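You operate a simulated robot arm through the tools that you are given. There is no shell and no other tool. Be economical: measure what you need, move in short steps, check, and stop when the job is done.

You are at the controls of a simulated robot arm. One attempt, no reset.

JOB
Close the tall box and band it.
Fine: press the blue tissue in it flat first; short flaps, then long ones; band it in its cradle with the blue lever and let the lever up again; leave the other tissue alone.

It is judged by the outcome, as a careful person would: the job done as asked, and still so three seconds after it is handed in. It fails if anything else is knocked over, pushed out of place, dropped, spilled or broken.

ROBOT AND FRAMES
A 7-joint arm with a two-finger parallel gripper, fixed in place. Base frame: the origin is at the foot of the arm, x ahead of it, y to its left, z up; the work surface is at about z = 0.8. Units: m, degrees, N and s.
With the tool pointing down near the work surface it reaches from about 0.22 to 0.74 m from the base axis. Its first joint turns from -166.0 to 166.0 degrees. Payload 1.57 kg.
The TCP is the grasp point between the finger pads, 0.03 m short of the fingertips. In the tool frame z runs along the fingers and y along their closing line. The gripper opens to 0.11 m. The fingers are 0.024 m wide and 0.012 m thick; the gripper's body (0.048 by 0.112 m) begins 0.078 m behind the TCP.
Orientation is that of the tool frame in the base frame, as a unit quaternion [w, x, y, z]. With the fingers straight down and closing along the base's y, the tool's x points along the base's -x, its y along +y and its z along -z.

CONTROLS
- The arm moves only by the tool send_rows. Its argument "series" is a list of rows, each a list of 7 numbers: the shift along the tool's x, y, z in cm, then the turn, a rotation vector about the tool's x, y, z in degrees, then the gripper command, from -1 (shut) to 1 (fully open), values between in proportion. In form: [[tx, ty, tz, rx, ry, rz, hand], ...]. A call has 1 to 12 rows; each row shifts and turns the commanded pose from where the row before left it, along the tool's axes as they then stand. Each row takes 0.2 s and may step no farther than 0.05 m and 8.6 degrees from the row before; otherwise, or with a gripper value out of range, the whole call is refused. A pose out of reach is approached as far as the arm can. The call stops where the force on the tool passes 90 N (or 10 N more than at its start, if that is more) or the arm is blocked; 0.2 s more then pass. The fingers move at their own pace (about 0.045 m/s each) and stop on an object; they squeeze with about 36 N. The grip force told is the motor's: it shows also when the fingers shut on nothing. Time passes only in rows, and 0.2 s behind the last, so rows that do not move let the fingers close. It gives the time, the measured TCP pose, the force on the tool (base axes), the opening and the grip force at its end, in the units of the frame above (readings bear some noise).
- Cameras (640 x 400 px; columns grow to the right, rows downward): "scene" is fixed at [0.402, -0.651, 1.5935]; the picture's right is [0.38, 0.92, 0.00], its down [0.81, -0.34, -0.48] and it looks along [-0.44, 0.18, -0.88] (base axes); focal length 277 px, centre (320, 200). "wrist" rides on the gripper at [0.07, 0.016, -0.141] in the tool frame; the picture's right is [-0.23, 0.97, 0.00], its down [-0.86, -0.20, -0.48] and it looks along [-0.47, -0.11, 0.88] (tool axes); focal length 222 px, centre (320, 200). There is no depth. A picture from a camera that has moved, and an enlarged one, comes with that camera's place and axes in the base frame and with its lens.
- get_image(camera): a new picture of that camera. No time passes.
- move_column(by): slides the trunk up (or, below 0, down) by that many m; the arm rides with it, the base frame stays. It gives what a move gives, with no picture.
- enlarge(camera, box): a new picture of the part [left, top, right, bottom] of that camera's present view, enlarged. No time passes.
- hand_in(): hands the job in; it is judged then, once.

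Work in short steps. Places have to be worked out from the pictures, the camera data and where the tool is seen: move nearer, look again, correct. Check each grasp and each placing, and mend what went wrong. You have 120 turns and 84 pictures in all, those below and enlarged ones among them. Open the gripper and draw the arm clear of the work before you hand the job in, unless the task says otherwise; then end with one line.

The tools are called after ">>>" by a JSON object that holds its "method" and its "body". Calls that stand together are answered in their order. send_rows: Moves the arm, as the interface text tells. Its arguments: {"type":"object","properties":{"series":{"type":"array","items":{"type":"array","items":{"type":"number"}}}},"required":["series"]} The other tools are called the same way: move_column (by) slides the trunk up or down; get_image (camera) takes a picture; enlarge (camera, box) takes an enlarged picture of a part of a camera's view; hand_in () hands the job in.

At the start:

```text
time: 0.0
tcp_pos: [0.0594, -0.3745, 1.2371]
ee_rot: [0.0, 0.0, 1.0, 0.0]
contact_force: [0.1, -0.1, 0.5]
finger_gap: 0.1099
gripper_force: 0.0
trunk travel left (down, up): [-0.525, 0.065]
```

scene: 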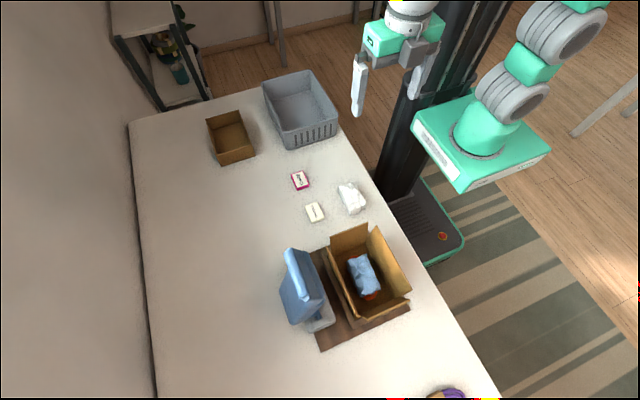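
wrist: 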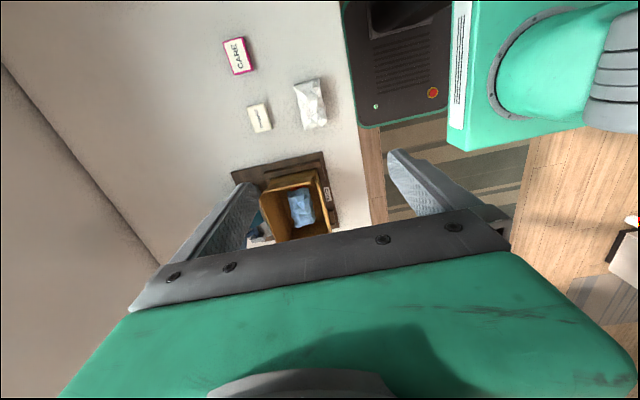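

I start with an enlarged look at the box, its banding cradle and the lever.

>>> {"method": "enlarge", "body": {"camera": "scene", "box": [260, 200, 440, 360]}}

>>> {"method": "enlarge", "body": {"camera": "wrist", "box": [220, 140, 360, 250]}}

```text
2.50 times, centred on (350, 280) of scene
camera zoom: at [0.402, -0.651, 1.5935], right [0.38, 0.92, 0.0], down [0.81, -0.34, -0.48], along [-0.44, 0.18, -0.88], focal length 692 px, centre (245, 0)
```

zoom: 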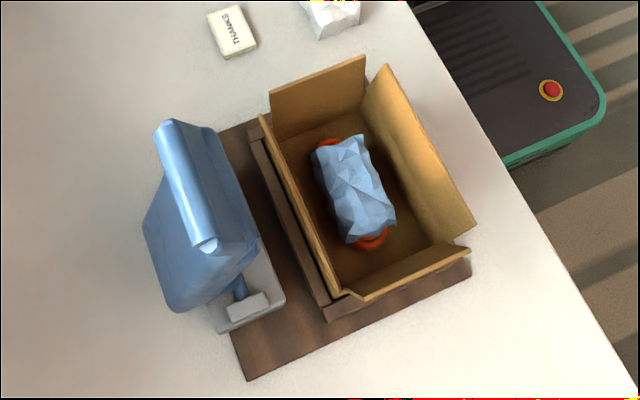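

```text
3.64 times, centred on (290, 195) of wrist
camera zoom: at [-0.0083, -0.3589, 1.3782], right [0.23, 0.97, 0.0], down [0.86, -0.2, 0.48], along [0.47, -0.11, -0.88], focal length 808 px, centre (429, 218)
```

zoom: 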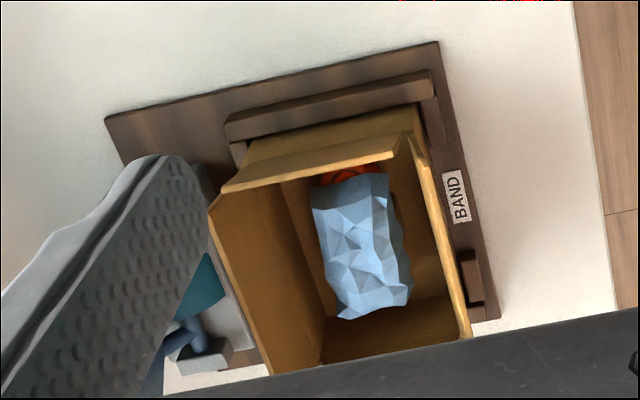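

The board looks axis-aligned at about x 0.155–0.405, y −0.65 to −0.395, with the lever on its −y side. I bring the wrist camera closer, staying well above the flaps.

>>> {"method": "send_rows", "body": {"series": [[-2.5, -2, -1, 0, 0, 0, 1], [-2.5, -2, -1, 0, 0, 0, 1], [-2.5, -2, -1, 0, 0, 0, 1], [-2.5, -1, -1, 0, 0, 0, 1]]}}

>>> {"method": "get_image", "body": {"camera": "wrist"}}

```text
time: 1.0
tcp_pos: [0.1607, -0.4452, 1.277]
ee_rot: [0.001, 0.001, 1.0, 0.0]
contact_force: [0.5, 0.6, -0.6]
finger_gap: 0.11
gripper_force: 0.0
trunk travel left (down, up): [-0.525, 0.065]
```

```text
79 pictures are left
camera wrist: at [0.091, -0.4295, 1.4185], right [0.23, 0.97, 0.0], down [0.86, -0.2, 0.48], along [0.47, -0.11, -0.88], focal length 222 px, centre (320, 200)
```

wrist: 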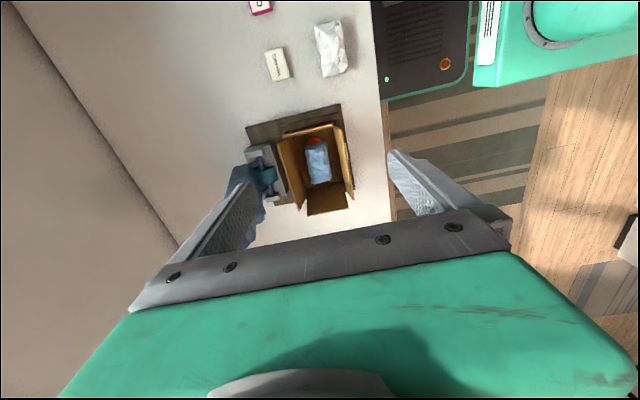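

Negative tool z lifted the arm. I go down now, for a nearer picture.

>>> {"method": "send_rows", "body": {"series": [[0, 0, 4, 0, 0, 0, 1], [0, 0, 4, 0, 0, 0, 1], [0, 0, 4, 0, 0, 0, 1]]}}

>>> {"method": "get_image", "body": {"camera": "wrist"}}

>>> {"method": "enlarge", "body": {"camera": "wrist", "box": [220, 80, 380, 230]}}

```text
time: 1.8
tcp_pos: [0.1622, -0.4453, 1.1579]
ee_rot: [0.0, 0.0, 1.0, 0.0]
contact_force: [-1.0, 0.3, -0.8]
finger_gap: 0.1101
gripper_force: 0.0
trunk travel left (down, up): [-0.525, 0.065]
```

```text
78 pictures are left
camera wrist: at [0.0938, -0.4293, 1.2992], right [0.23, 0.97, 0.0], down [0.85, -0.2, 0.48], along [0.47, -0.11, -0.88], focal length 222 px, centre (320, 200)
```

wrist: 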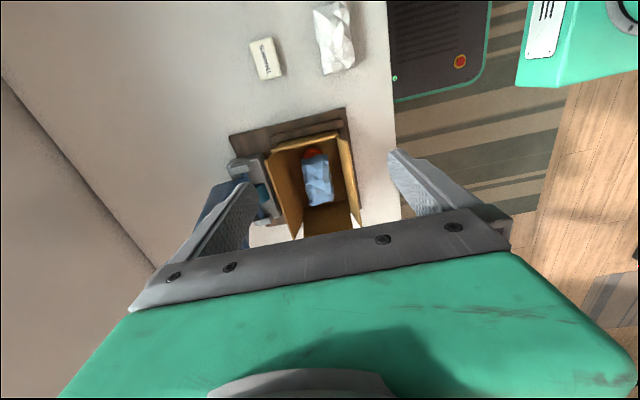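

```text
2.67 times, centred on (300, 155) of wrist
camera zoom: at [0.0938, -0.4293, 1.2992], right [0.23, 0.97, 0.0], down [0.85, -0.2, 0.48], along [0.47, -0.11, -0.88], focal length 592 px, centre (373, 320)
```

zoom: 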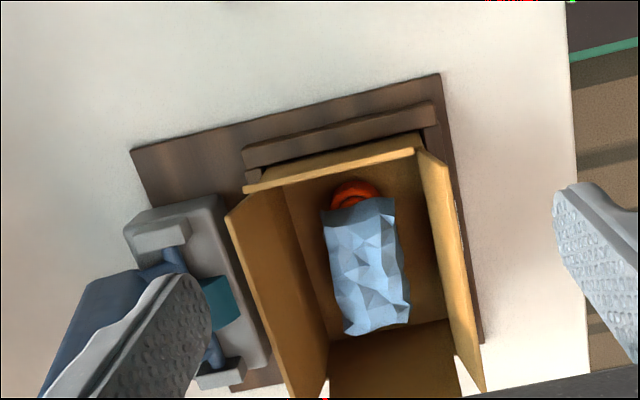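

Triangulating: flap tops are at z≈0.925, the rim spans roughly x 0.20–0.37, y −0.54 to −0.42. The short flaps are at ±x and the long ones at ±y. To get the rim height and the lever shape I back off and tilt for a side view from −x.

>>> {"method": "send_rows", "body": {"series": [[4, -1, 0, 0, 0, 0, 1], [4, -1, 0, 0, 0, 0, 1], [4, -1, 0, 0, 0, 0, 1], [0, 0, 0, 0, -8, 0, 1], [0, 0, 0, 0, -8, 0, 1], [0, 0, 0, 0, -8, 0, 1], [0, 0, 0, 0, -8, 0, 1], [0, 0, 0, 0, -8, 0, 1], [2, 0, 2.5, 0, 0, 0, 1], [2, 0, 2.5, 0, 0, 0, 1]]}}

>>> {"method": "get_image", "body": {"camera": "wrist"}}

```text
time: 4.0
tcp_pos: [0.0408, -0.4651, 1.0849]
ee_rot: [0.21, 0.0, 0.978, -0.011]
contact_force: [0.3, -0.4, 0.1]
finger_gap: 0.1101
gripper_force: 0.1
out of reach, approached as far as the arm can: row 4, 5, 6, 7, 8
trunk travel left (down, up): [-0.525, 0.065]
```

```text
76 pictures are left
camera wrist: at [-0.0794, -0.4476, 1.1845], right [0.21, 0.98, 0.07], down [0.58, -0.18, 0.79], along [0.79, -0.12, -0.61], focal length 222 px, centre (320, 200)
```

wrist: 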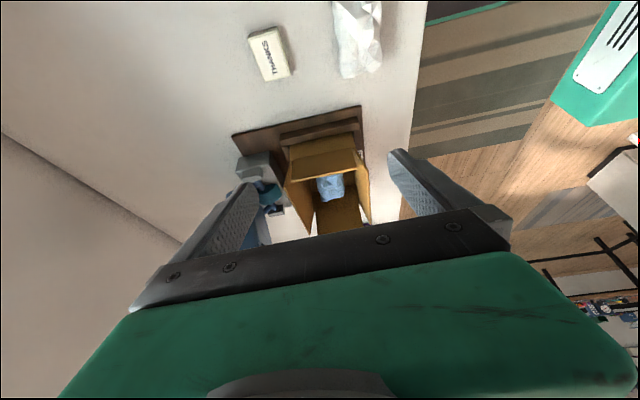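

>>> {"method": "enlarge", "body": {"camera": "wrist", "box": [225, 95, 385, 245]}}

```text
2.67 times, centred on (305, 170) of wrist
camera zoom: at [-0.0794, -0.4476, 1.1845], right [0.21, 0.98, 0.07], down [0.58, -0.18, 0.79], along [0.79, -0.12, -0.61], focal length 592 px, centre (360, 280)
```

zoom: 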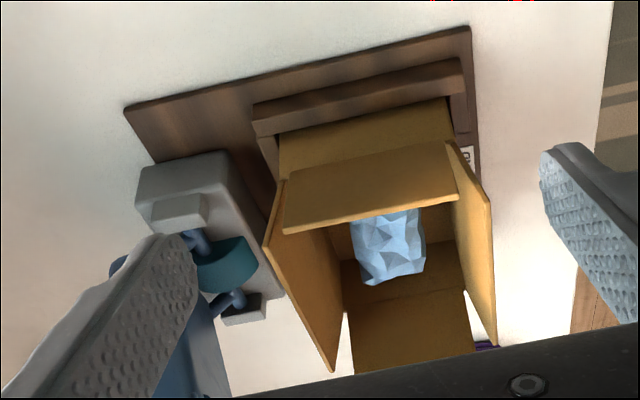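

>>> {"method": "enlarge", "body": {"camera": "scene", "box": [315, 212, 415, 327]}}

>>> {"method": "enlarge", "body": {"camera": "scene", "box": [265, 230, 365, 345]}}

```text
3.48 times, centred on (365, 270) of scene
camera zoom: at [0.402, -0.651, 1.5935], right [0.38, 0.92, 0.0], down [0.81, -0.34, -0.48], along [-0.44, 0.18, -0.88], focal length 963 px, centre (164, -42)
```

zoom: 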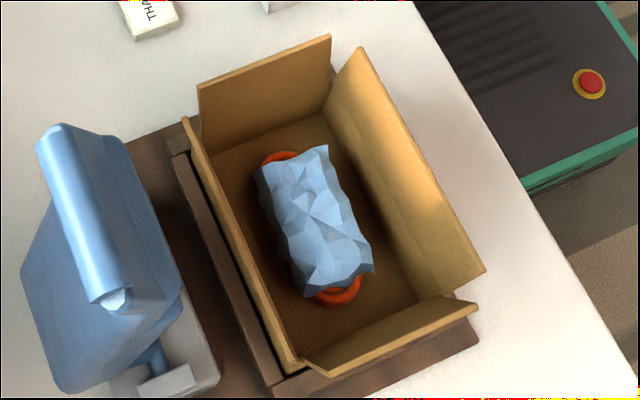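

```text
3.48 times, centred on (315, 288) of scene
camera zoom: at [0.402, -0.651, 1.5935], right [0.38, 0.92, 0.0], down [0.81, -0.34, -0.48], along [-0.44, 0.18, -0.88], focal length 963 px, centre (337, -104)
```

zoom: 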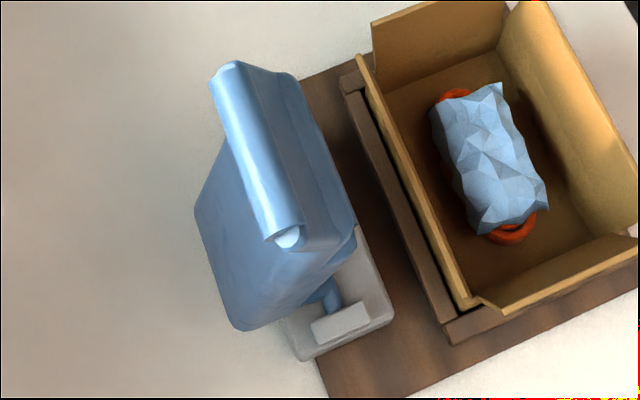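

I need a lower, flatter view to read the box height. I lower the trunk 0.13 m; the fingertips will then be at about z 0.93, above the loose items.

>>> {"method": "move_column", "body": {"by": -0.13}}

>>> {"method": "enlarge", "body": {"camera": "wrist", "box": [180, 60, 440, 260]}}

```text
time: 5.6
tcp_pos: [0.0421, -0.465, 0.9546]
ee_rot: [0.21, -0.001, 0.978, -0.01]
contact_force: [0.4, -0.3, 0.0]
finger_gap: 0.1099
gripper_force: 0.0
trunk travel left (down, up): [-0.395, 0.195]
```

```text
2.00 times, centred on (310, 160) of wrist
camera zoom: at [-0.0793, -0.4473, 1.0549], right [0.21, 0.98, 0.07], down [0.58, -0.18, 0.79], along [0.79, -0.12, -0.61], focal length 444 px, centre (340, 280)
```

zoom: 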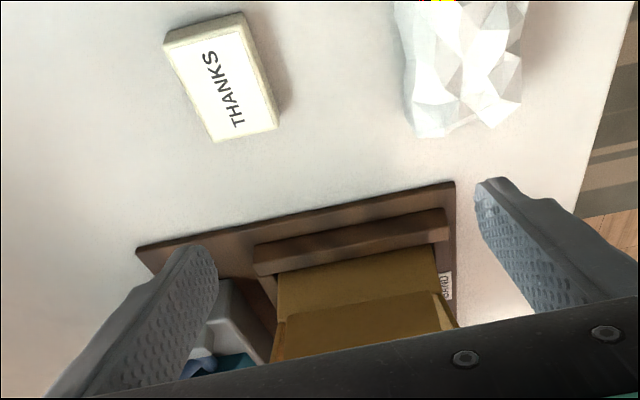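

The rim is at z≈0.868, x≈0.197 on the −x side; the box is about 0.06 m tall and sits inside the rails. The tissue is at about x 0.24–0.335, y −0.50 to −0.45, z up to roughly 0.86. I go back up and make the tool vertical again.

>>> {"method": "move_column", "body": {"by": 0.13}}

>>> {"method": "send_rows", "body": {"series": [[0, 0, 0, 0, 8, 0, 0], [0, 0, 0, 0, 8, 0, -0.6], [0, 0, 0, 0, 8.2, 0, -0.6]]}}

```text
time: 7.2
tcp_pos: [0.0413, -0.4651, 1.0852]
ee_rot: [0.21, -0.001, 0.978, -0.011]
contact_force: [0.8, 0.0, -0.8]
finger_gap: 0.1101
gripper_force: 0.0
trunk travel left (down, up): [-0.525, 0.065]
```

```text
time: 8.0
tcp_pos: [0.0415, -0.4652, 1.0847]
ee_rot: [0.0, 0.0, 1.0, -0.011]
contact_force: [-0.6, -0.4, 0.6]
finger_gap: 0.0417
gripper_force: 0.1
trunk travel left (down, up): [-0.525, 0.065]
```

Tool vertical. I move over the tissue centre, about (0.288, −0.477), with the fingers 2 cm apart, and look down.

>>> {"method": "send_rows", "body": {"series": [[-4, 0, 0, -1.3, 0, 0, -0.63], [-4.2, 0, 0, 0, 0, 0, -0.63], [-4.2, 0, 0, 0, 0, 0, -0.63], [-4.2, -0.4, 0, 0, 0, 0, -0.63], [-4.2, -0.4, 0, 0, 0, 0, -0.63], [-3.9, -0.4, 0, 0, 0, 0, -0.63]]}}

>>> {"method": "get_image", "body": {"camera": "wrist"}}

>>> {"method": "enlarge", "body": {"camera": "scene", "box": [260, 170, 440, 330]}}

```text
time: 9.4
tcp_pos: [0.2906, -0.4763, 1.0853]
ee_rot: [0.0, 0.001, 1.0, 0.002]
contact_force: [0.3, 0.5, 1.0]
finger_gap: 0.0203
gripper_force: 0.1
trunk travel left (down, up): [-0.525, 0.065]
```

```text
71 pictures are left
camera wrist: at [0.2222, -0.4611, 1.226], right [0.23, 0.97, 0.0], down [0.85, -0.2, 0.48], along [0.47, -0.11, -0.88], focal length 222 px, centre (320, 200)
```

wrist: 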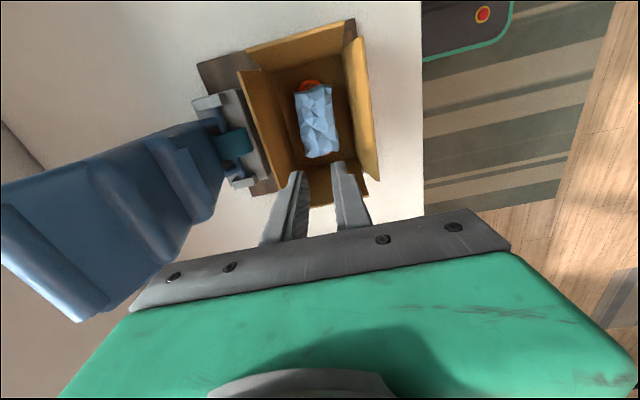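

```text
2.50 times, centred on (350, 250) of scene
camera zoom: at [0.402, -0.651, 1.5935], right [0.38, 0.92, 0.0], down [0.81, -0.34, -0.48], along [-0.44, 0.18, -0.88], focal length 692 px, centre (245, 75)
```

zoom: 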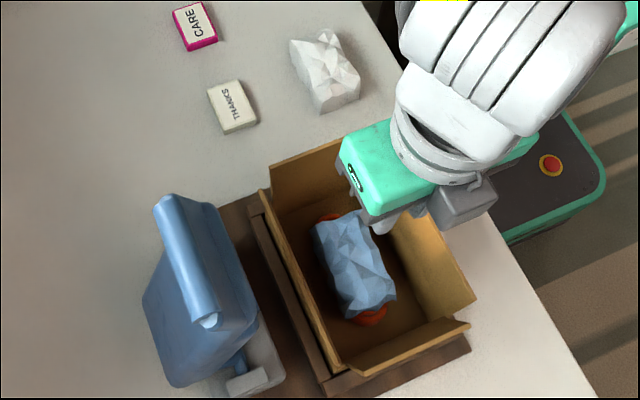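

The lever stands up at y≈−0.65 (handle z≈1.11, x 0.235–0.32), clear of the box. The tissue centre is confirmed at (0.288, −0.479), so I descend into the box to just above it.

>>> {"method": "send_rows", "body": {"series": [[0, -0.2, 4.5, 0, 0, 0, -0.63], [0, 0, 4.5, 0, 0, 0, -0.63], [0, 0, 4.5, 0, 0, 0, -0.63], [0, 0, 3, 0, 0, 0, -0.63], [0, 0, 1, 0, 0, 0, -0.63]]}}

>>> {"method": "enlarge", "body": {"camera": "scene", "box": [260, 170, 440, 330]}}

```text
time: 10.6
tcp_pos: [0.2872, -0.4782, 0.9092]
ee_rot: [0.0, 0.002, 1.0, 0.002]
contact_force: [-0.3, 0.1, 0.5]
finger_gap: 0.0205
gripper_force: 0.1
trunk travel left (down, up): [-0.525, 0.065]
```

```text
2.50 times, centred on (350, 250) of scene
camera zoom: at [0.402, -0.651, 1.5935], right [0.38, 0.92, 0.0], down [0.81, -0.34, -0.48], along [-0.44, 0.18, -0.88], focal length 692 px, centre (245, 75)
```

zoom: 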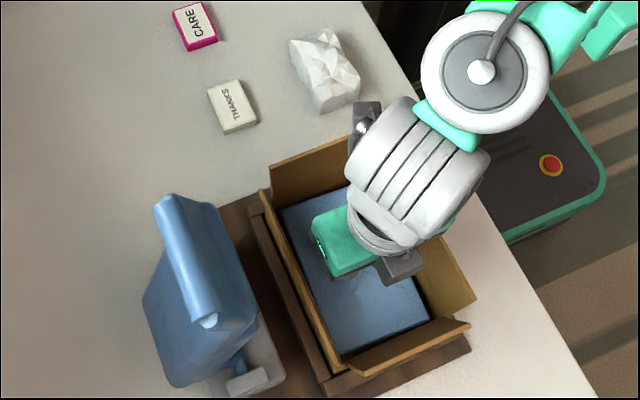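

The tissue already seems to have spread out into a flat layer filling the box. I press slightly further, watching the force, then rise and check.

>>> {"method": "send_rows", "body": {"series": [[0, 0, 0.7, 0, 0, 0, -0.63], [0, 0, 0.7, 0, 0, 0, -0.63]]}}

```text
time: 11.2
tcp_pos: [0.2882, -0.4778, 0.896]
ee_rot: [0.001, 0.001, 1.0, 0.001]
contact_force: [0.2, -0.8, 0.3]
finger_gap: 0.0206
gripper_force: 0.0
trunk travel left (down, up): [-0.525, 0.065]
```

>>> {"method": "send_rows", "body": {"series": [[0, 0, 0.7, 0, 0, 0, -0.63], [0, 0, 0.7, 0, 0, 0, -0.63], [0, 0, 0.7, 0, 0, 0, -0.63]]}}

>>> {"method": "enlarge", "body": {"camera": "wrist", "box": [200, 0, 440, 220]}}

```text
time: 12.0
tcp_pos: [0.2876, -0.4792, 0.8826]
ee_rot: [0.003, 0.001, 1.0, -0.004]
contact_force: [-4.0, 8.5, 48.0]
finger_gap: 0.0205
gripper_force: 0.0
trunk travel left (down, up): [-0.525, 0.065]
```

```text
1.82 times, centred on (320, 110) of wrist
camera zoom: at [0.2187, -0.462, 1.0238], right [0.23, 0.97, -0.01], down [0.85, -0.2, 0.49], along [0.47, -0.12, -0.87], focal length 404 px, centre (320, 364)
```

zoom: 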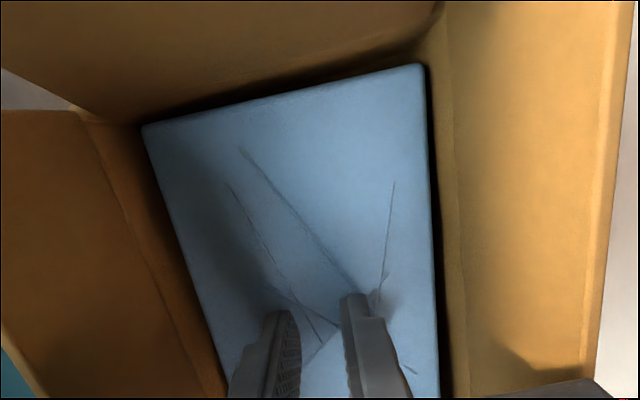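

Contact came at tip z≈0.853 and the tissue is flat. I rise straight out and check.

>>> {"method": "send_rows", "body": {"series": [[0, 0, -3, 0, 0, 0, -0.63], [0, 0, -4.5, 0, 0, 0, -0.63], [0, 0, -4.5, 0, 0, 0, -1], [0, 0, -3, 0, 0, 0, -1]]}}

>>> {"method": "get_image", "body": {"camera": "wrist"}}

```text
time: 13.0
tcp_pos: [0.2862, -0.479, 1.0256]
ee_rot: [0.0, 0.001, 1.0, 0.001]
contact_force: [-0.5, -1.0, 0.3]
finger_gap: 0.0002
gripper_force: 18.1
trunk travel left (down, up): [-0.525, 0.065]
```

```text
67 pictures are left
camera wrist: at [0.2179, -0.4633, 1.1662], right [0.23, 0.97, 0.0], down [0.85, -0.2, 0.48], along [0.47, -0.11, -0.88], focal length 222 px, centre (320, 200)
```

wrist: 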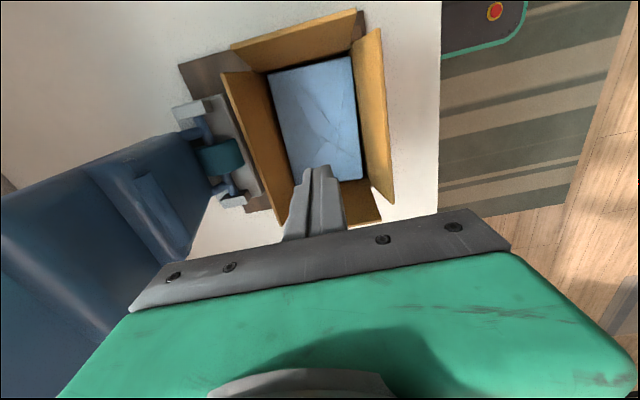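

The tissue is flat at z≈0.853, under the rim. Next is the −x short flap: I go over it and down outside, tips at z≈0.905, x≈0.14.

>>> {"method": "send_rows", "body": {"series": [[4, 0, 0, 0, 0, 0, -1], [4, 0, 0, 0, 0, 0, -1], [4, 0, 0, 0, 0, 0, -1], [2.8, 0, 0, 0, 0, 0, -1], [0, 0, 4.5, 0, 0, 0, -1], [0, 0, 4.5, 0, 0, 0, -1]]}}

>>> {"method": "enlarge", "body": {"camera": "scene", "box": [260, 170, 440, 330]}}

```text
time: 14.4
tcp_pos: [0.1413, -0.4779, 0.9327]
ee_rot: [0.001, 0.002, 1.0, 0.001]
contact_force: [-0.7, 0.5, 0.3]
finger_gap: 0.0002
gripper_force: 21.1
trunk travel left (down, up): [-0.525, 0.065]
```

```text
2.50 times, centred on (350, 250) of scene
camera zoom: at [0.402, -0.651, 1.5935], right [0.38, 0.92, 0.0], down [0.81, -0.34, -0.48], along [-0.44, 0.18, -0.88], focal length 692 px, centre (245, 75)
```

zoom: 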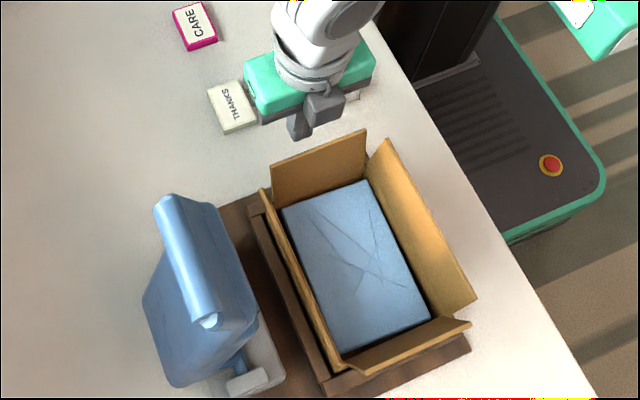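

Tool is outside the −x flap. I push it in along +x and then slightly down.

>>> {"method": "send_rows", "body": {"series": [[-2.0, 0, 0, 0, 0, 0, -1], [-2, 0, 0, 0, 0, 0, -1], [-2, 0, 0, 0, 0, 0, -1], [-1.5, 0, 0, 0, 0, 0, -1], [-1.5, 0, 0.5, 0, 0, 0, -1], [-1, 0, 0.8, 0, 0, 0, -1], [-0.5, 0, 0.8, 0, 0, 0, -1]]}}

>>> {"method": "enlarge", "body": {"camera": "scene", "box": [260, 170, 440, 330]}}

```text
time: 16.0
tcp_pos: [0.2456, -0.479, 0.9144]
ee_rot: [0.001, 0.001, 1.0, 0.0]
contact_force: [0.6, 0.8, 1.1]
finger_gap: 0.0
gripper_force: 21.5
trunk travel left (down, up): [-0.525, 0.065]
```

```text
2.50 times, centred on (350, 250) of scene
camera zoom: at [0.402, -0.651, 1.5935], right [0.38, 0.92, 0.0], down [0.81, -0.34, -0.48], along [-0.44, 0.18, -0.88], focal length 692 px, centre (245, 75)
```

zoom: 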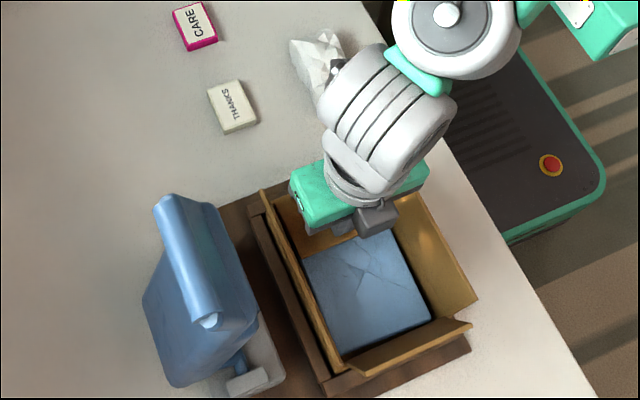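

The flap is folding in. I go down a bit more to press it flat, then rise and see whether it stays.

>>> {"method": "send_rows", "body": {"series": [[0, 0, 0.8, 0, 0, 0, -1], [0, 0, 0.5, 0, 0, 0, -1], [0, 0, -3, 0, 0, 0, -1], [0, 0, -4, 0, 0, 0, -1], [0, 0, -4, 0, 0, 0, -1]]}}

>>> {"method": "get_image", "body": {"camera": "wrist"}}

>>> {"method": "enlarge", "body": {"camera": "scene", "box": [260, 170, 440, 330]}}

```text
time: 17.2
tcp_pos: [0.2437, -0.4797, 1.0103]
ee_rot: [0.0, 0.002, 1.0, 0.002]
contact_force: [0.5, 0.9, 0.9]
finger_gap: 0.0
gripper_force: 21.3
trunk travel left (down, up): [-0.525, 0.065]
```

```text
64 pictures are left
camera wrist: at [0.1753, -0.4639, 1.1514], right [0.23, 0.97, 0.0], down [0.85, -0.2, 0.48], along [0.47, -0.11, -0.88], focal length 222 px, centre (320, 200)
```

wrist: 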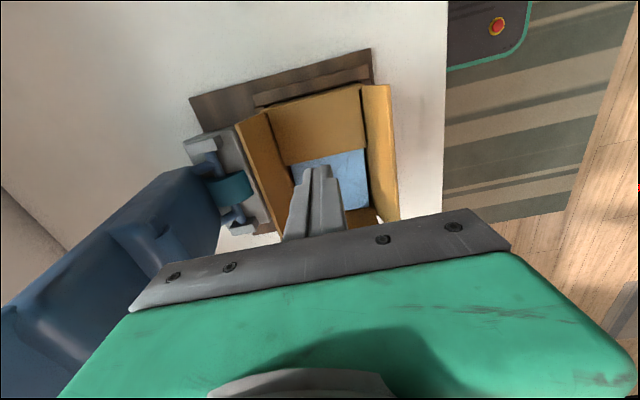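

```text
2.50 times, centred on (350, 250) of scene
camera zoom: at [0.402, -0.651, 1.5935], right [0.38, 0.92, 0.0], down [0.81, -0.34, -0.48], along [-0.44, 0.18, -0.88], focal length 692 px, centre (245, 75)
```

zoom: 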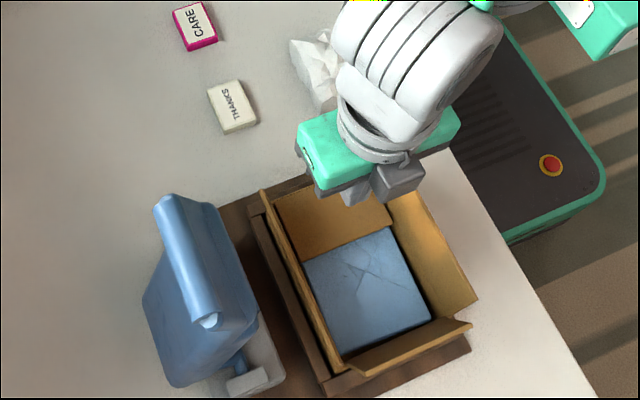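

The −x flap stays flat. Now the +x flap (top at x≈0.386): I go over to x≈0.435 and down outside it.

>>> {"method": "send_rows", "body": {"series": [[-4, 0, 0, 0, 0, 0, -1], [-4, 0, 0, 0, 0, 0, -1], [-4, 0, 0, 0, 0, 0, -1], [-4, 0, 0, 0, 0, 0, -1], [-3.2, 0, 0, 0, 0, 0, -1], [0, 0, 4, 0, 0, 0, -1], [0, 0, 3.5, 0, 0, 0, -1]]}}

>>> {"method": "enlarge", "body": {"camera": "scene", "box": [260, 170, 440, 330]}}

```text
time: 18.8
tcp_pos: [0.436, -0.4809, 0.9355]
ee_rot: [0.002, 0.0, 1.0, 0.001]
contact_force: [-0.1, 0.5, -0.2]
finger_gap: 0.0
gripper_force: 21.5
trunk travel left (down, up): [-0.525, 0.065]
```

```text
2.50 times, centred on (350, 250) of scene
camera zoom: at [0.402, -0.651, 1.5935], right [0.38, 0.92, 0.0], down [0.81, -0.34, -0.48], along [-0.44, 0.18, -0.88], focal length 692 px, centre (245, 75)
```

zoom: 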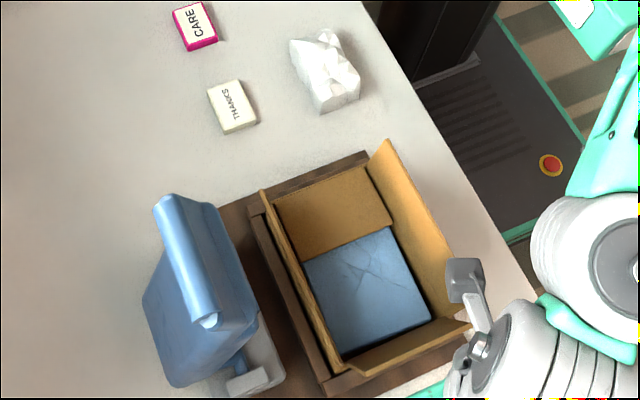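

Outside the +x flap. I push it in along −x and down, mirrored.

>>> {"method": "send_rows", "body": {"series": [[2.0, 0, 0, 0, 0, 0, -1], [2, 0, 0, 0, 0, 0, -1], [2, 0, 0, 0, 0, 0, -1], [1.5, 0, 0, 0, 0, 0, -1], [1.5, 0, 0.6, 0, 0, 0, -1], [1, 0, 0.9, 0, 0, 0, -1], [0.6, 0, 1, 0, 0, 0, -1], [0.2, 0, 0.8, 0, 0, 0, -1], [0, 0, -3.5, 0, 0, 0, -1], [0, 0, -4, 0, 0, 0, -1], [0, 0, -3, 0, 0, 0, -1]]}}

>>> {"method": "enlarge", "body": {"camera": "scene", "box": [260, 170, 440, 330]}}

>>> {"method": "get_image", "body": {"camera": "wrist"}}

```text
time: 21.2
tcp_pos: [0.3293, -0.4786, 1.0078]
ee_rot: [0.001, 0.001, 1.0, 0.002]
contact_force: [-0.9, 0.3, 0.0]
finger_gap: 0.0002
gripper_force: 20.9
trunk travel left (down, up): [-0.525, 0.065]
```

```text
2.50 times, centred on (350, 250) of scene
camera zoom: at [0.402, -0.651, 1.5935], right [0.38, 0.92, 0.0], down [0.81, -0.34, -0.48], along [-0.44, 0.18, -0.88], focal length 692 px, centre (245, 75)
```

zoom: 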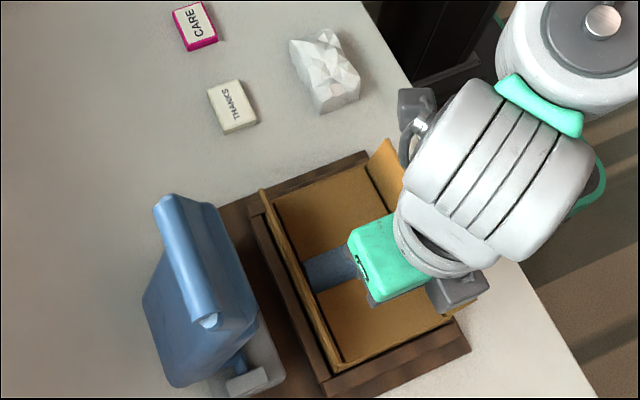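

```text
60 pictures are left
camera wrist: at [0.2603, -0.4634, 1.1491], right [0.23, 0.97, 0.0], down [0.85, -0.2, 0.48], along [0.47, -0.11, -0.88], focal length 222 px, centre (320, 200)
```

wrist: 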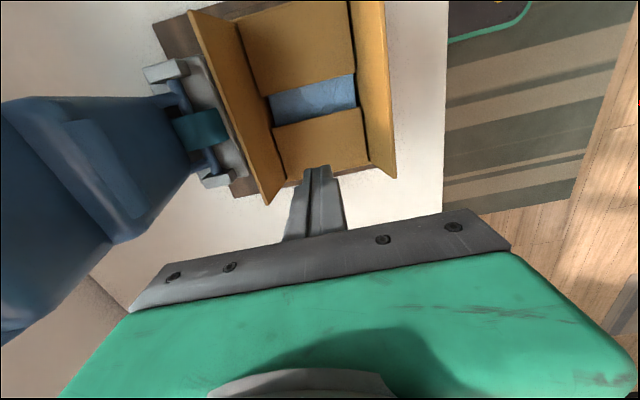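

Both short flaps lie flat. Now the +y long flap: I go over it to y≈−0.36 and down outside.

>>> {"method": "send_rows", "body": {"series": [[1.5, 3.5, 0, 0, 0, 0, -1], [1.5, 4, 0, 0, 0, 0, -1], [1.4, 4.3, 0, 0, 0, 0, -1], [0, 0, 4, 0, 0, 0, -1], [0, 0, 3.5, 0, 0, 0, -1]]}}

>>> {"method": "enlarge", "body": {"camera": "scene", "box": [260, 170, 440, 330]}}

```text
time: 22.4
tcp_pos: [0.2851, -0.361, 0.9323]
ee_rot: [-0.001, 0.001, 1.0, 0.002]
contact_force: [0.1, 0.5, -0.3]
finger_gap: 0.0
gripper_force: 21.3
trunk travel left (down, up): [-0.525, 0.065]
```

```text
2.50 times, centred on (350, 250) of scene
camera zoom: at [0.402, -0.651, 1.5935], right [0.38, 0.92, 0.0], down [0.81, -0.34, -0.48], along [-0.44, 0.18, -0.88], focal length 692 px, centre (245, 75)
```

zoom: 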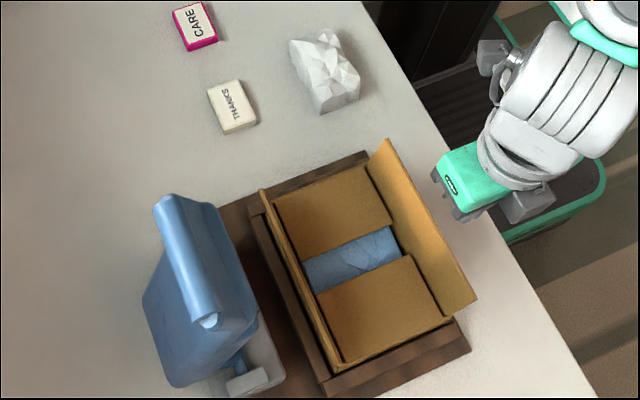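

I push the +y flap along −y and then down.

>>> {"method": "send_rows", "body": {"series": [[0, -2, 0, 0, 0, 0, -1], [0, -2, 0, 0, 0, 0, -1], [0, -2, 0, 0, 0, 0, -1], [0, -1.5, 0, 0, 0, 0, -1], [0, -1.2, 0.6, 0, 0, 0, -1], [0, -0.8, 0.9, 0, 0, 0, -1], [0, -0.4, 0.9, 0, 0, 0, -1], [0, 0, 0.6, 0, 0, 0, -1], [0, 0, -3.5, 0, 0, 0, -1], [0, 0, -4, 0, 0, 0, -1], [0, 0, -3, 0, 0, 0, -1]]}}

>>> {"method": "enlarge", "body": {"camera": "scene", "box": [260, 170, 440, 330]}}

>>> {"method": "get_image", "body": {"camera": "wrist"}}

```text
time: 24.8
tcp_pos: [0.2839, -0.4591, 1.0071]
ee_rot: [-0.001, 0.001, 1.0, 0.002]
contact_force: [-0.7, -1.0, -0.6]
finger_gap: 0.0
gripper_force: 21.7
trunk travel left (down, up): [-0.525, 0.065]
```

```text
2.50 times, centred on (350, 250) of scene
camera zoom: at [0.402, -0.651, 1.5935], right [0.38, 0.92, 0.0], down [0.81, -0.34, -0.48], along [-0.44, 0.18, -0.88], focal length 692 px, centre (245, 75)
```

zoom: 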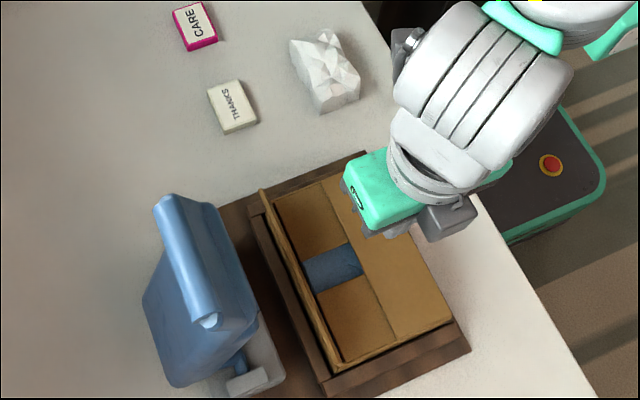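

```text
57 pictures are left
camera wrist: at [0.2147, -0.4439, 1.1484], right [0.23, 0.97, 0.0], down [0.85, -0.2, 0.48], along [0.47, -0.11, -0.88], focal length 222 px, centre (320, 200)
```

wrist: 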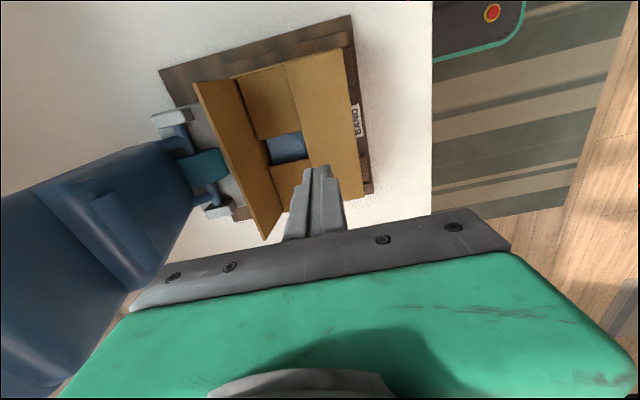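

Only the −y long flap is left, close to the lever. I look at the lever's extents to judge the gap before going in.

>>> {"method": "enlarge", "body": {"camera": "wrist", "box": [0, 80, 320, 280]}}

>>> {"method": "enlarge", "body": {"camera": "scene", "box": [270, 230, 370, 340]}}

```text
2.00 times, centred on (160, 180) of wrist
camera zoom: at [0.2147, -0.4439, 1.1484], right [0.23, 0.97, 0.0], down [0.85, -0.2, 0.48], along [0.47, -0.11, -0.88], focal length 444 px, centre (640, 240)
```

zoom: 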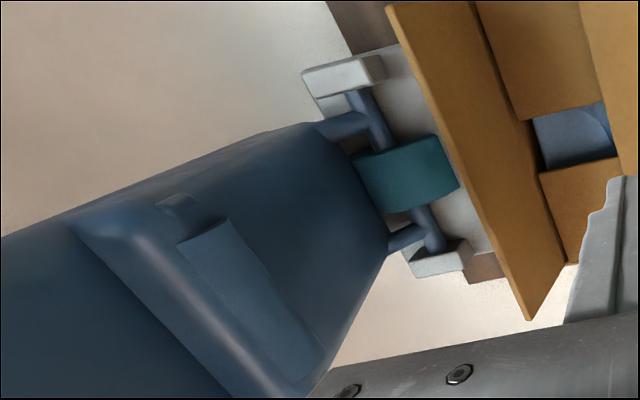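

```text
3.64 times, centred on (320, 285) of scene
camera zoom: at [0.402, -0.651, 1.5935], right [0.38, 0.92, 0.0], down [0.81, -0.34, -0.48], along [-0.44, 0.18, -0.88], focal length 1006 px, centre (320, -109)
```

zoom: 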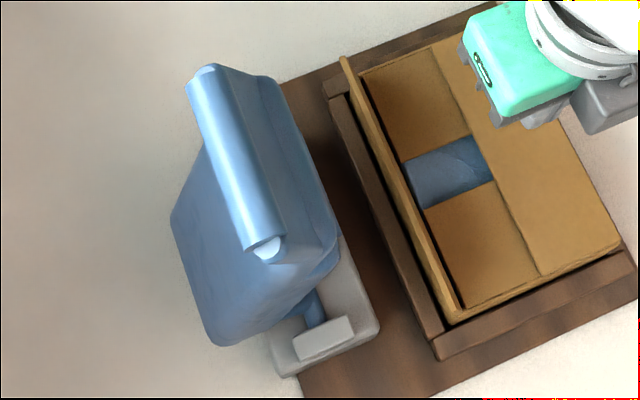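

The lever spans only x≈0.235–0.32, its face at y≈−0.607, so I push the −y flap at its +x end with the hand leaned 20° toward +x. I move to x≈0.405, tilt, go to y≈−0.585 and down beside the flap.

>>> {"method": "send_rows", "body": {"series": [[-4, 0, 0, 0, 0, 0, -1], [-4, 0, 0, 0, 0, 0, -1], [-4.5, 0, 0, 0, 0, 0, -1], [0, 0, 0, 0, 7, 0, -1], [0, 0, 0, 0, 7, 0, -1], [0, 0, 0, 0, 6, 0, -1], [0, -4.2, 0, 0, 0, 0, -1], [0, -4.2, 0, 0, 0, 0, -1], [0, -4.2, 0, 0, 0, 0, -1]]}}

>>> {"method": "enlarge", "body": {"camera": "scene", "box": [260, 200, 440, 360]}}

>>> {"method": "get_image", "body": {"camera": "wrist"}}

```text
time: 26.8
tcp_pos: [0.4044, -0.4455, 0.9609]
ee_rot: [-0.146, 0.001, 0.989, 0.0]
contact_force: [-0.4, 0.1, 0.5]
finger_gap: 0.0
gripper_force: 22.1
out of reach, approached as far as the arm can: row 5, 6, 7, 8, 9
trunk travel left (down, up): [-0.525, 0.065]
```

```text
2.50 times, centred on (350, 280) of scene
camera zoom: at [0.402, -0.651, 1.5935], right [0.38, 0.92, 0.0], down [0.81, -0.34, -0.48], along [-0.44, 0.18, -0.88], focal length 692 px, centre (245, 0)
```

zoom: 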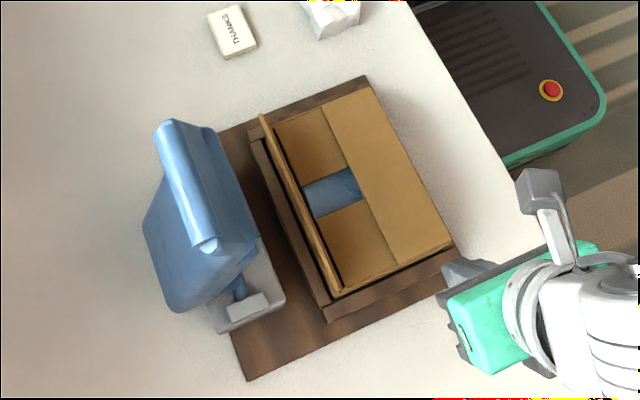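

```text
53 pictures are left
camera wrist: at [0.3784, -0.4305, 1.1162], right [0.22, 0.97, -0.06], down [0.96, -0.2, 0.21], along [0.19, -0.11, -0.98], focal length 222 px, centre (320, 200)
```

wrist: 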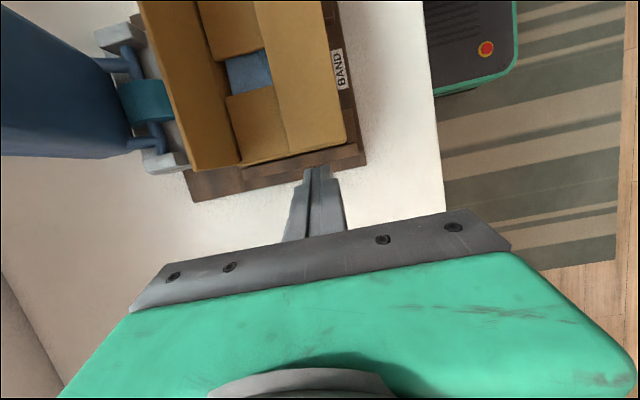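

The tilt ran out of reach and the arm stayed at y≈−0.445, touching nothing. I undo it and lean slightly toward the robot (+y) instead, which shortens the reach and also clears the lever.

>>> {"method": "send_rows", "body": {"series": [[0, 0, 0, 0, -8.4, 0, -1], [0, 0, 0, 0, -8.4, 0, -1], [0, 0, -3.5, 0, 0, 0, -1], [-1, 0, 0, 7.5, 0, 0, -1], [-1, 0, 0, 7.5, 0, 0, -1]]}}

```text
time: 28.0
tcp_pos: [0.4244, -0.4473, 0.9977]
ee_rot: [-0.001, 0.0, 0.991, -0.13]
contact_force: [-0.1, 0.4, -0.2]
finger_gap: 0.0
gripper_force: 22.3
trunk travel left (down, up): [-0.525, 0.065]
```

>>> {"method": "send_rows", "body": {"series": [[0, -4.28, 1.14, 0, 0, 0, -1], [0, -4.28, 1.14, 0, 0, 0, -1], [0, -4.28, 1.14, 0, 0, 0, -1]]}}

>>> {"method": "enlarge", "body": {"camera": "scene", "box": [260, 200, 440, 360]}}

>>> {"method": "get_image", "body": {"camera": "wrist"}}

```text
time: 28.8
tcp_pos: [0.4241, -0.5826, 0.9974]
ee_rot: [-0.001, 0.001, 0.992, -0.129]
contact_force: [-0.8, 0.4, 0.1]
finger_gap: 0.0
gripper_force: 21.3
trunk travel left (down, up): [-0.525, 0.065]
```

```text
2.50 times, centred on (350, 280) of scene
camera zoom: at [0.402, -0.651, 1.5935], right [0.38, 0.92, 0.0], down [0.81, -0.34, -0.48], along [-0.44, 0.18, -0.88], focal length 692 px, centre (245, 0)
```

zoom: 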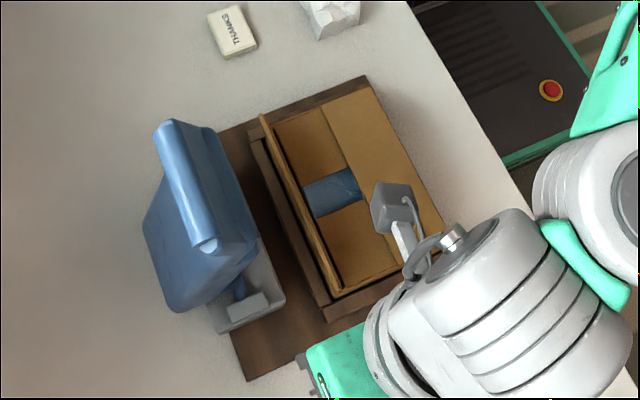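

```text
51 pictures are left
camera wrist: at [0.3553, -0.5311, 1.1295], right [0.23, 0.94, -0.25], down [0.86, -0.07, 0.51], along [0.46, -0.33, -0.82], focal length 222 px, centre (320, 200)
```

wrist: 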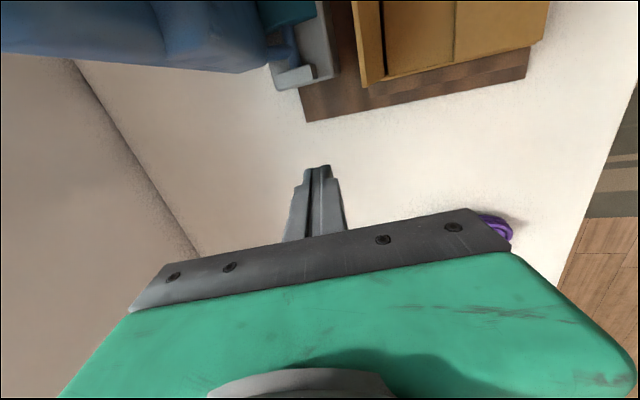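

Reachable; the flap's top end corner measures about (0.367, −0.546). I lower beside it, then slide −x so the finger stands behind the flap's end.

>>> {"method": "send_rows", "body": {"series": [[0, 0.83, 3.09, 0, 0, 0, -1], [0, 0.83, 3.09, 0, 0, 0, -1], [2, 0, 0, 0, 0, 0, -1], [2, 0, 0, 0, 0, 0, -1], [2.3, 0, 0, 0, 0, 0, -1]]}}

>>> {"method": "enlarge", "body": {"camera": "scene", "box": [260, 200, 440, 360]}}

>>> {"method": "get_image", "body": {"camera": "wrist"}}

```text
time: 30.0
tcp_pos: [0.3611, -0.5807, 0.9307]
ee_rot: [-0.001, 0.001, 0.992, -0.129]
contact_force: [-0.8, 0.6, -0.6]
finger_gap: 0.0
gripper_force: 20.9
trunk travel left (down, up): [-0.525, 0.065]
```

```text
2.50 times, centred on (350, 280) of scene
camera zoom: at [0.402, -0.651, 1.5935], right [0.38, 0.92, 0.0], down [0.81, -0.34, -0.48], along [-0.44, 0.18, -0.88], focal length 692 px, centre (245, 0)
```

zoom: 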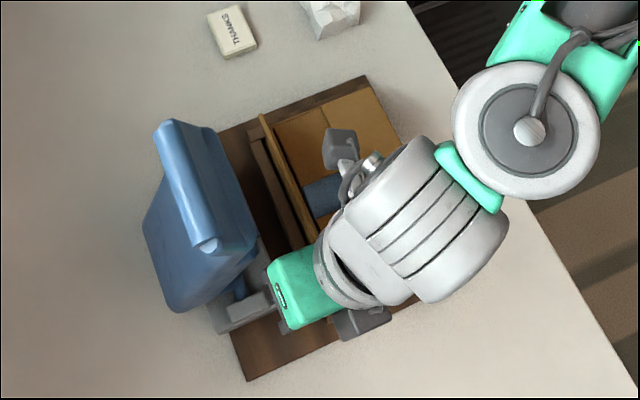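

```text
49 pictures are left
camera wrist: at [0.2934, -0.5292, 1.0627], right [0.23, 0.94, -0.25], down [0.86, -0.07, 0.51], along [0.46, -0.33, -0.82], focal length 222 px, centre (320, 200)
```

wrist: 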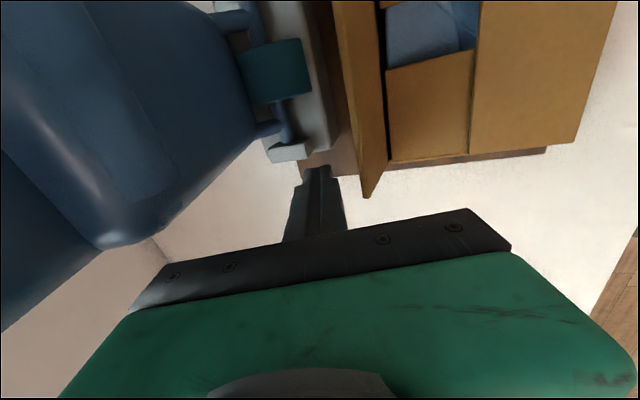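

The finger is behind the flap, clear of the lever. I sweep +y and down to fold it, then rise.

>>> {"method": "send_rows", "body": {"series": [[0, 1.93, -0.52, 0, 0, 0, -1], [0, 1.93, -0.52, 0, 0, 0, -1], [0, 1.93, -0.52, 0, 0, 0, -1], [0, 1.93, -0.52, 0, 0, 0, -1], [0, 1.31, 0.27, 0, 0, 0, -1], [0, 1.0, 0.66, 0, 0, 0, -1], [0, 0.62, 0.77, 0, 0, 0, -1], [0, 0.13, 0.48, 0, 0, 0, -1]]}}

>>> {"method": "get_image", "body": {"camera": "wrist"}}

```text
time: 31.8
tcp_pos: [0.361, -0.478, 0.9082]
ee_rot: [0.001, 0.001, 0.991, -0.134]
contact_force: [-2.9, 5.6, 29.1]
finger_gap: 0.0002
gripper_force: 21.6
trunk travel left (down, up): [-0.525, 0.065]
```

```text
48 pictures are left
camera wrist: at [0.2931, -0.425, 1.0393], right [0.23, 0.94, -0.26], down [0.85, -0.07, 0.52], along [0.47, -0.34, -0.82], focal length 222 px, centre (320, 200)
```

wrist: 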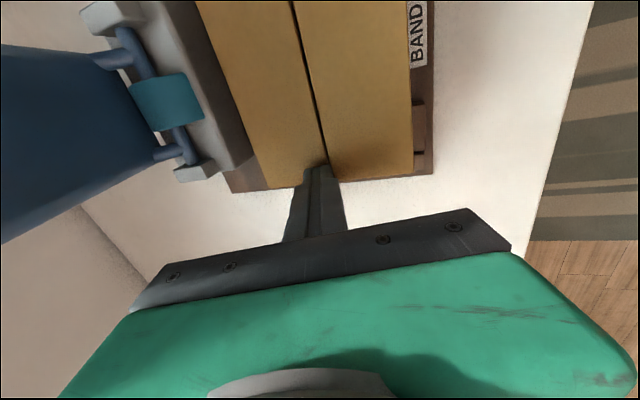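

All flaps are down (29 N light press). I rise, straighten the tool and check from both cameras.

>>> {"method": "send_rows", "body": {"series": [[0, -0.9, -3.38, 0, 0, 0, -1], [0, -0.9, -3.38, 0, 0, 0, -1], [0, -0.9, -3.38, -7.6, 0, 0, -1], [3, 0, -3.5, -7.6, 0, 0, -1], [4, 4, -2, 0, 0, 0, -1], [4, 2, -2, 0, 0, 0, -1]]}}

>>> {"method": "get_image", "body": {"camera": "wrist"}}

>>> {"method": "enlarge", "body": {"camera": "scene", "box": [260, 200, 440, 360]}}

```text
refused: row 5 steps farther than a row can; nothing moved
```

```text
47 pictures are left
camera wrist: at [0.2931, -0.425, 1.0393], right [0.23, 0.94, -0.26], down [0.85, -0.07, 0.52], along [0.47, -0.34, -0.82], focal length 222 px, centre (320, 200)
```

wrist: 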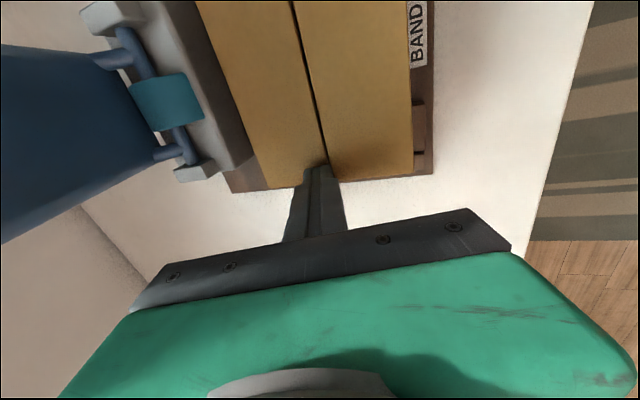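

```text
2.50 times, centred on (350, 280) of scene
camera zoom: at [0.402, -0.651, 1.5935], right [0.38, 0.92, 0.0], down [0.81, -0.34, -0.48], along [-0.44, 0.18, -0.88], focal length 692 px, centre (245, 0)
```

zoom: 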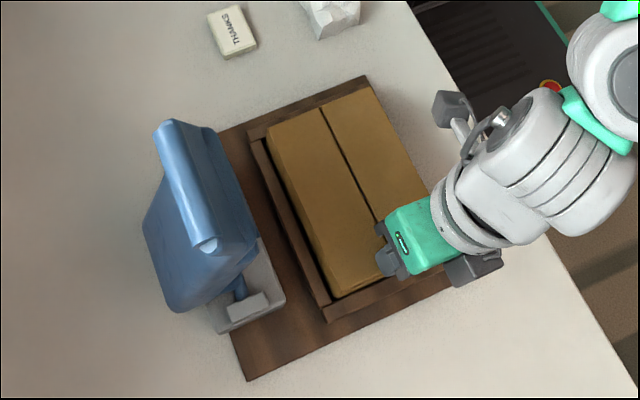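

One row was too long and nothing moved; I resend with smaller steps.

>>> {"method": "send_rows", "body": {"series": [[0, -0.9, -3.38, 0, 0, 0, -1], [0, -0.9, -3.38, 0, 0, 0, -1], [0, -0.9, -3.38, -7.6, 0, 0, -1], [3, 0, -3.5, -7.6, 0, 0, -1], [3, 3, -2, 0, 0, 0, -1], [3, 3, -2, 0, 0, 0, -1]]}}

>>> {"method": "get_image", "body": {"camera": "wrist"}}

>>> {"method": "enlarge", "body": {"camera": "scene", "box": [260, 200, 440, 360]}}

```text
time: 33.2
tcp_pos: [0.27, -0.4111, 1.0858]
ee_rot: [-0.001, 0.001, 1.0, 0.003]
contact_force: [0.2, 0.0, -0.5]
finger_gap: 0.0
gripper_force: 21.4
trunk travel left (down, up): [-0.525, 0.065]
```

```text
45 pictures are left
camera wrist: at [0.2026, -0.3955, 1.2275], right [0.23, 0.97, 0.01], down [0.86, -0.2, 0.48], along [0.46, -0.1, -0.88], focal length 222 px, centre (320, 200)
```

wrist: 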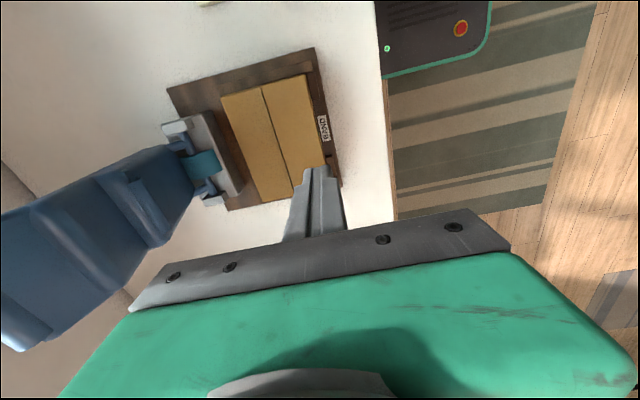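

```text
2.50 times, centred on (350, 280) of scene
camera zoom: at [0.402, -0.651, 1.5935], right [0.38, 0.92, 0.0], down [0.81, -0.34, -0.48], along [-0.44, 0.18, -0.88], focal length 692 px, centre (245, 0)
```

zoom: 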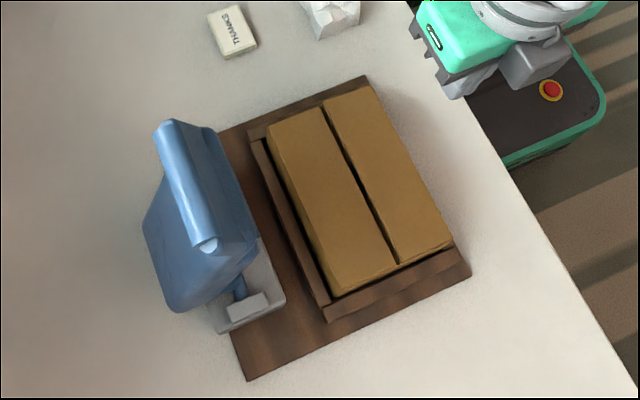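

The box is neatly closed in its cradle. Now I study the lever (axle about y −0.62, z 0.87; handle bar about (0.28, −0.648, 1.115)) by rising and moving nearer to it.

>>> {"method": "send_rows", "body": {"series": [[2.5, 0, -4, 0, 0, 0, -1], [2.5, 0, -4, 0, 0, 0, 0], [2, 0, -4, 0, 0, 0, 0], [0, -4, -2, 0, 0, 0, 0], [0, -4, -2, 0, 0, 0, 0], [0, -4, 0, 0, 0, 0, 0]]}}

>>> {"method": "get_image", "body": {"camera": "wrist"}}

>>> {"method": "get_image", "body": {"camera": "scene"}}

```text
time: 34.6
tcp_pos: [0.2035, -0.5338, 1.2401]
ee_rot: [-0.001, 0.0, 1.0, 0.003]
contact_force: [-0.8, 0.0, 0.5]
finger_gap: 0.0547
gripper_force: 0.1
trunk travel left (down, up): [-0.525, 0.065]
```

```text
43 pictures are left
camera wrist: at [0.1346, -0.5197, 1.3832], right [0.23, 0.97, 0.01], down [0.86, -0.2, 0.47], along [0.46, -0.1, -0.88], focal length 222 px, centre (320, 200)
```

wrist: 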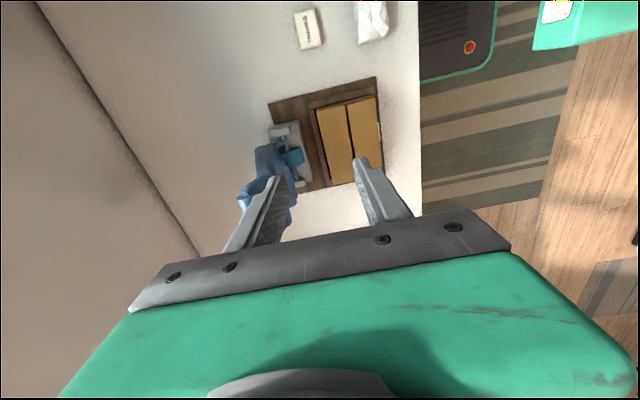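

```text
42 pictures are left
```

scene: 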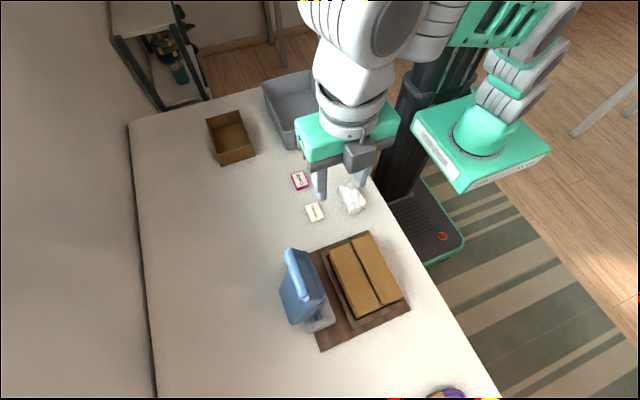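

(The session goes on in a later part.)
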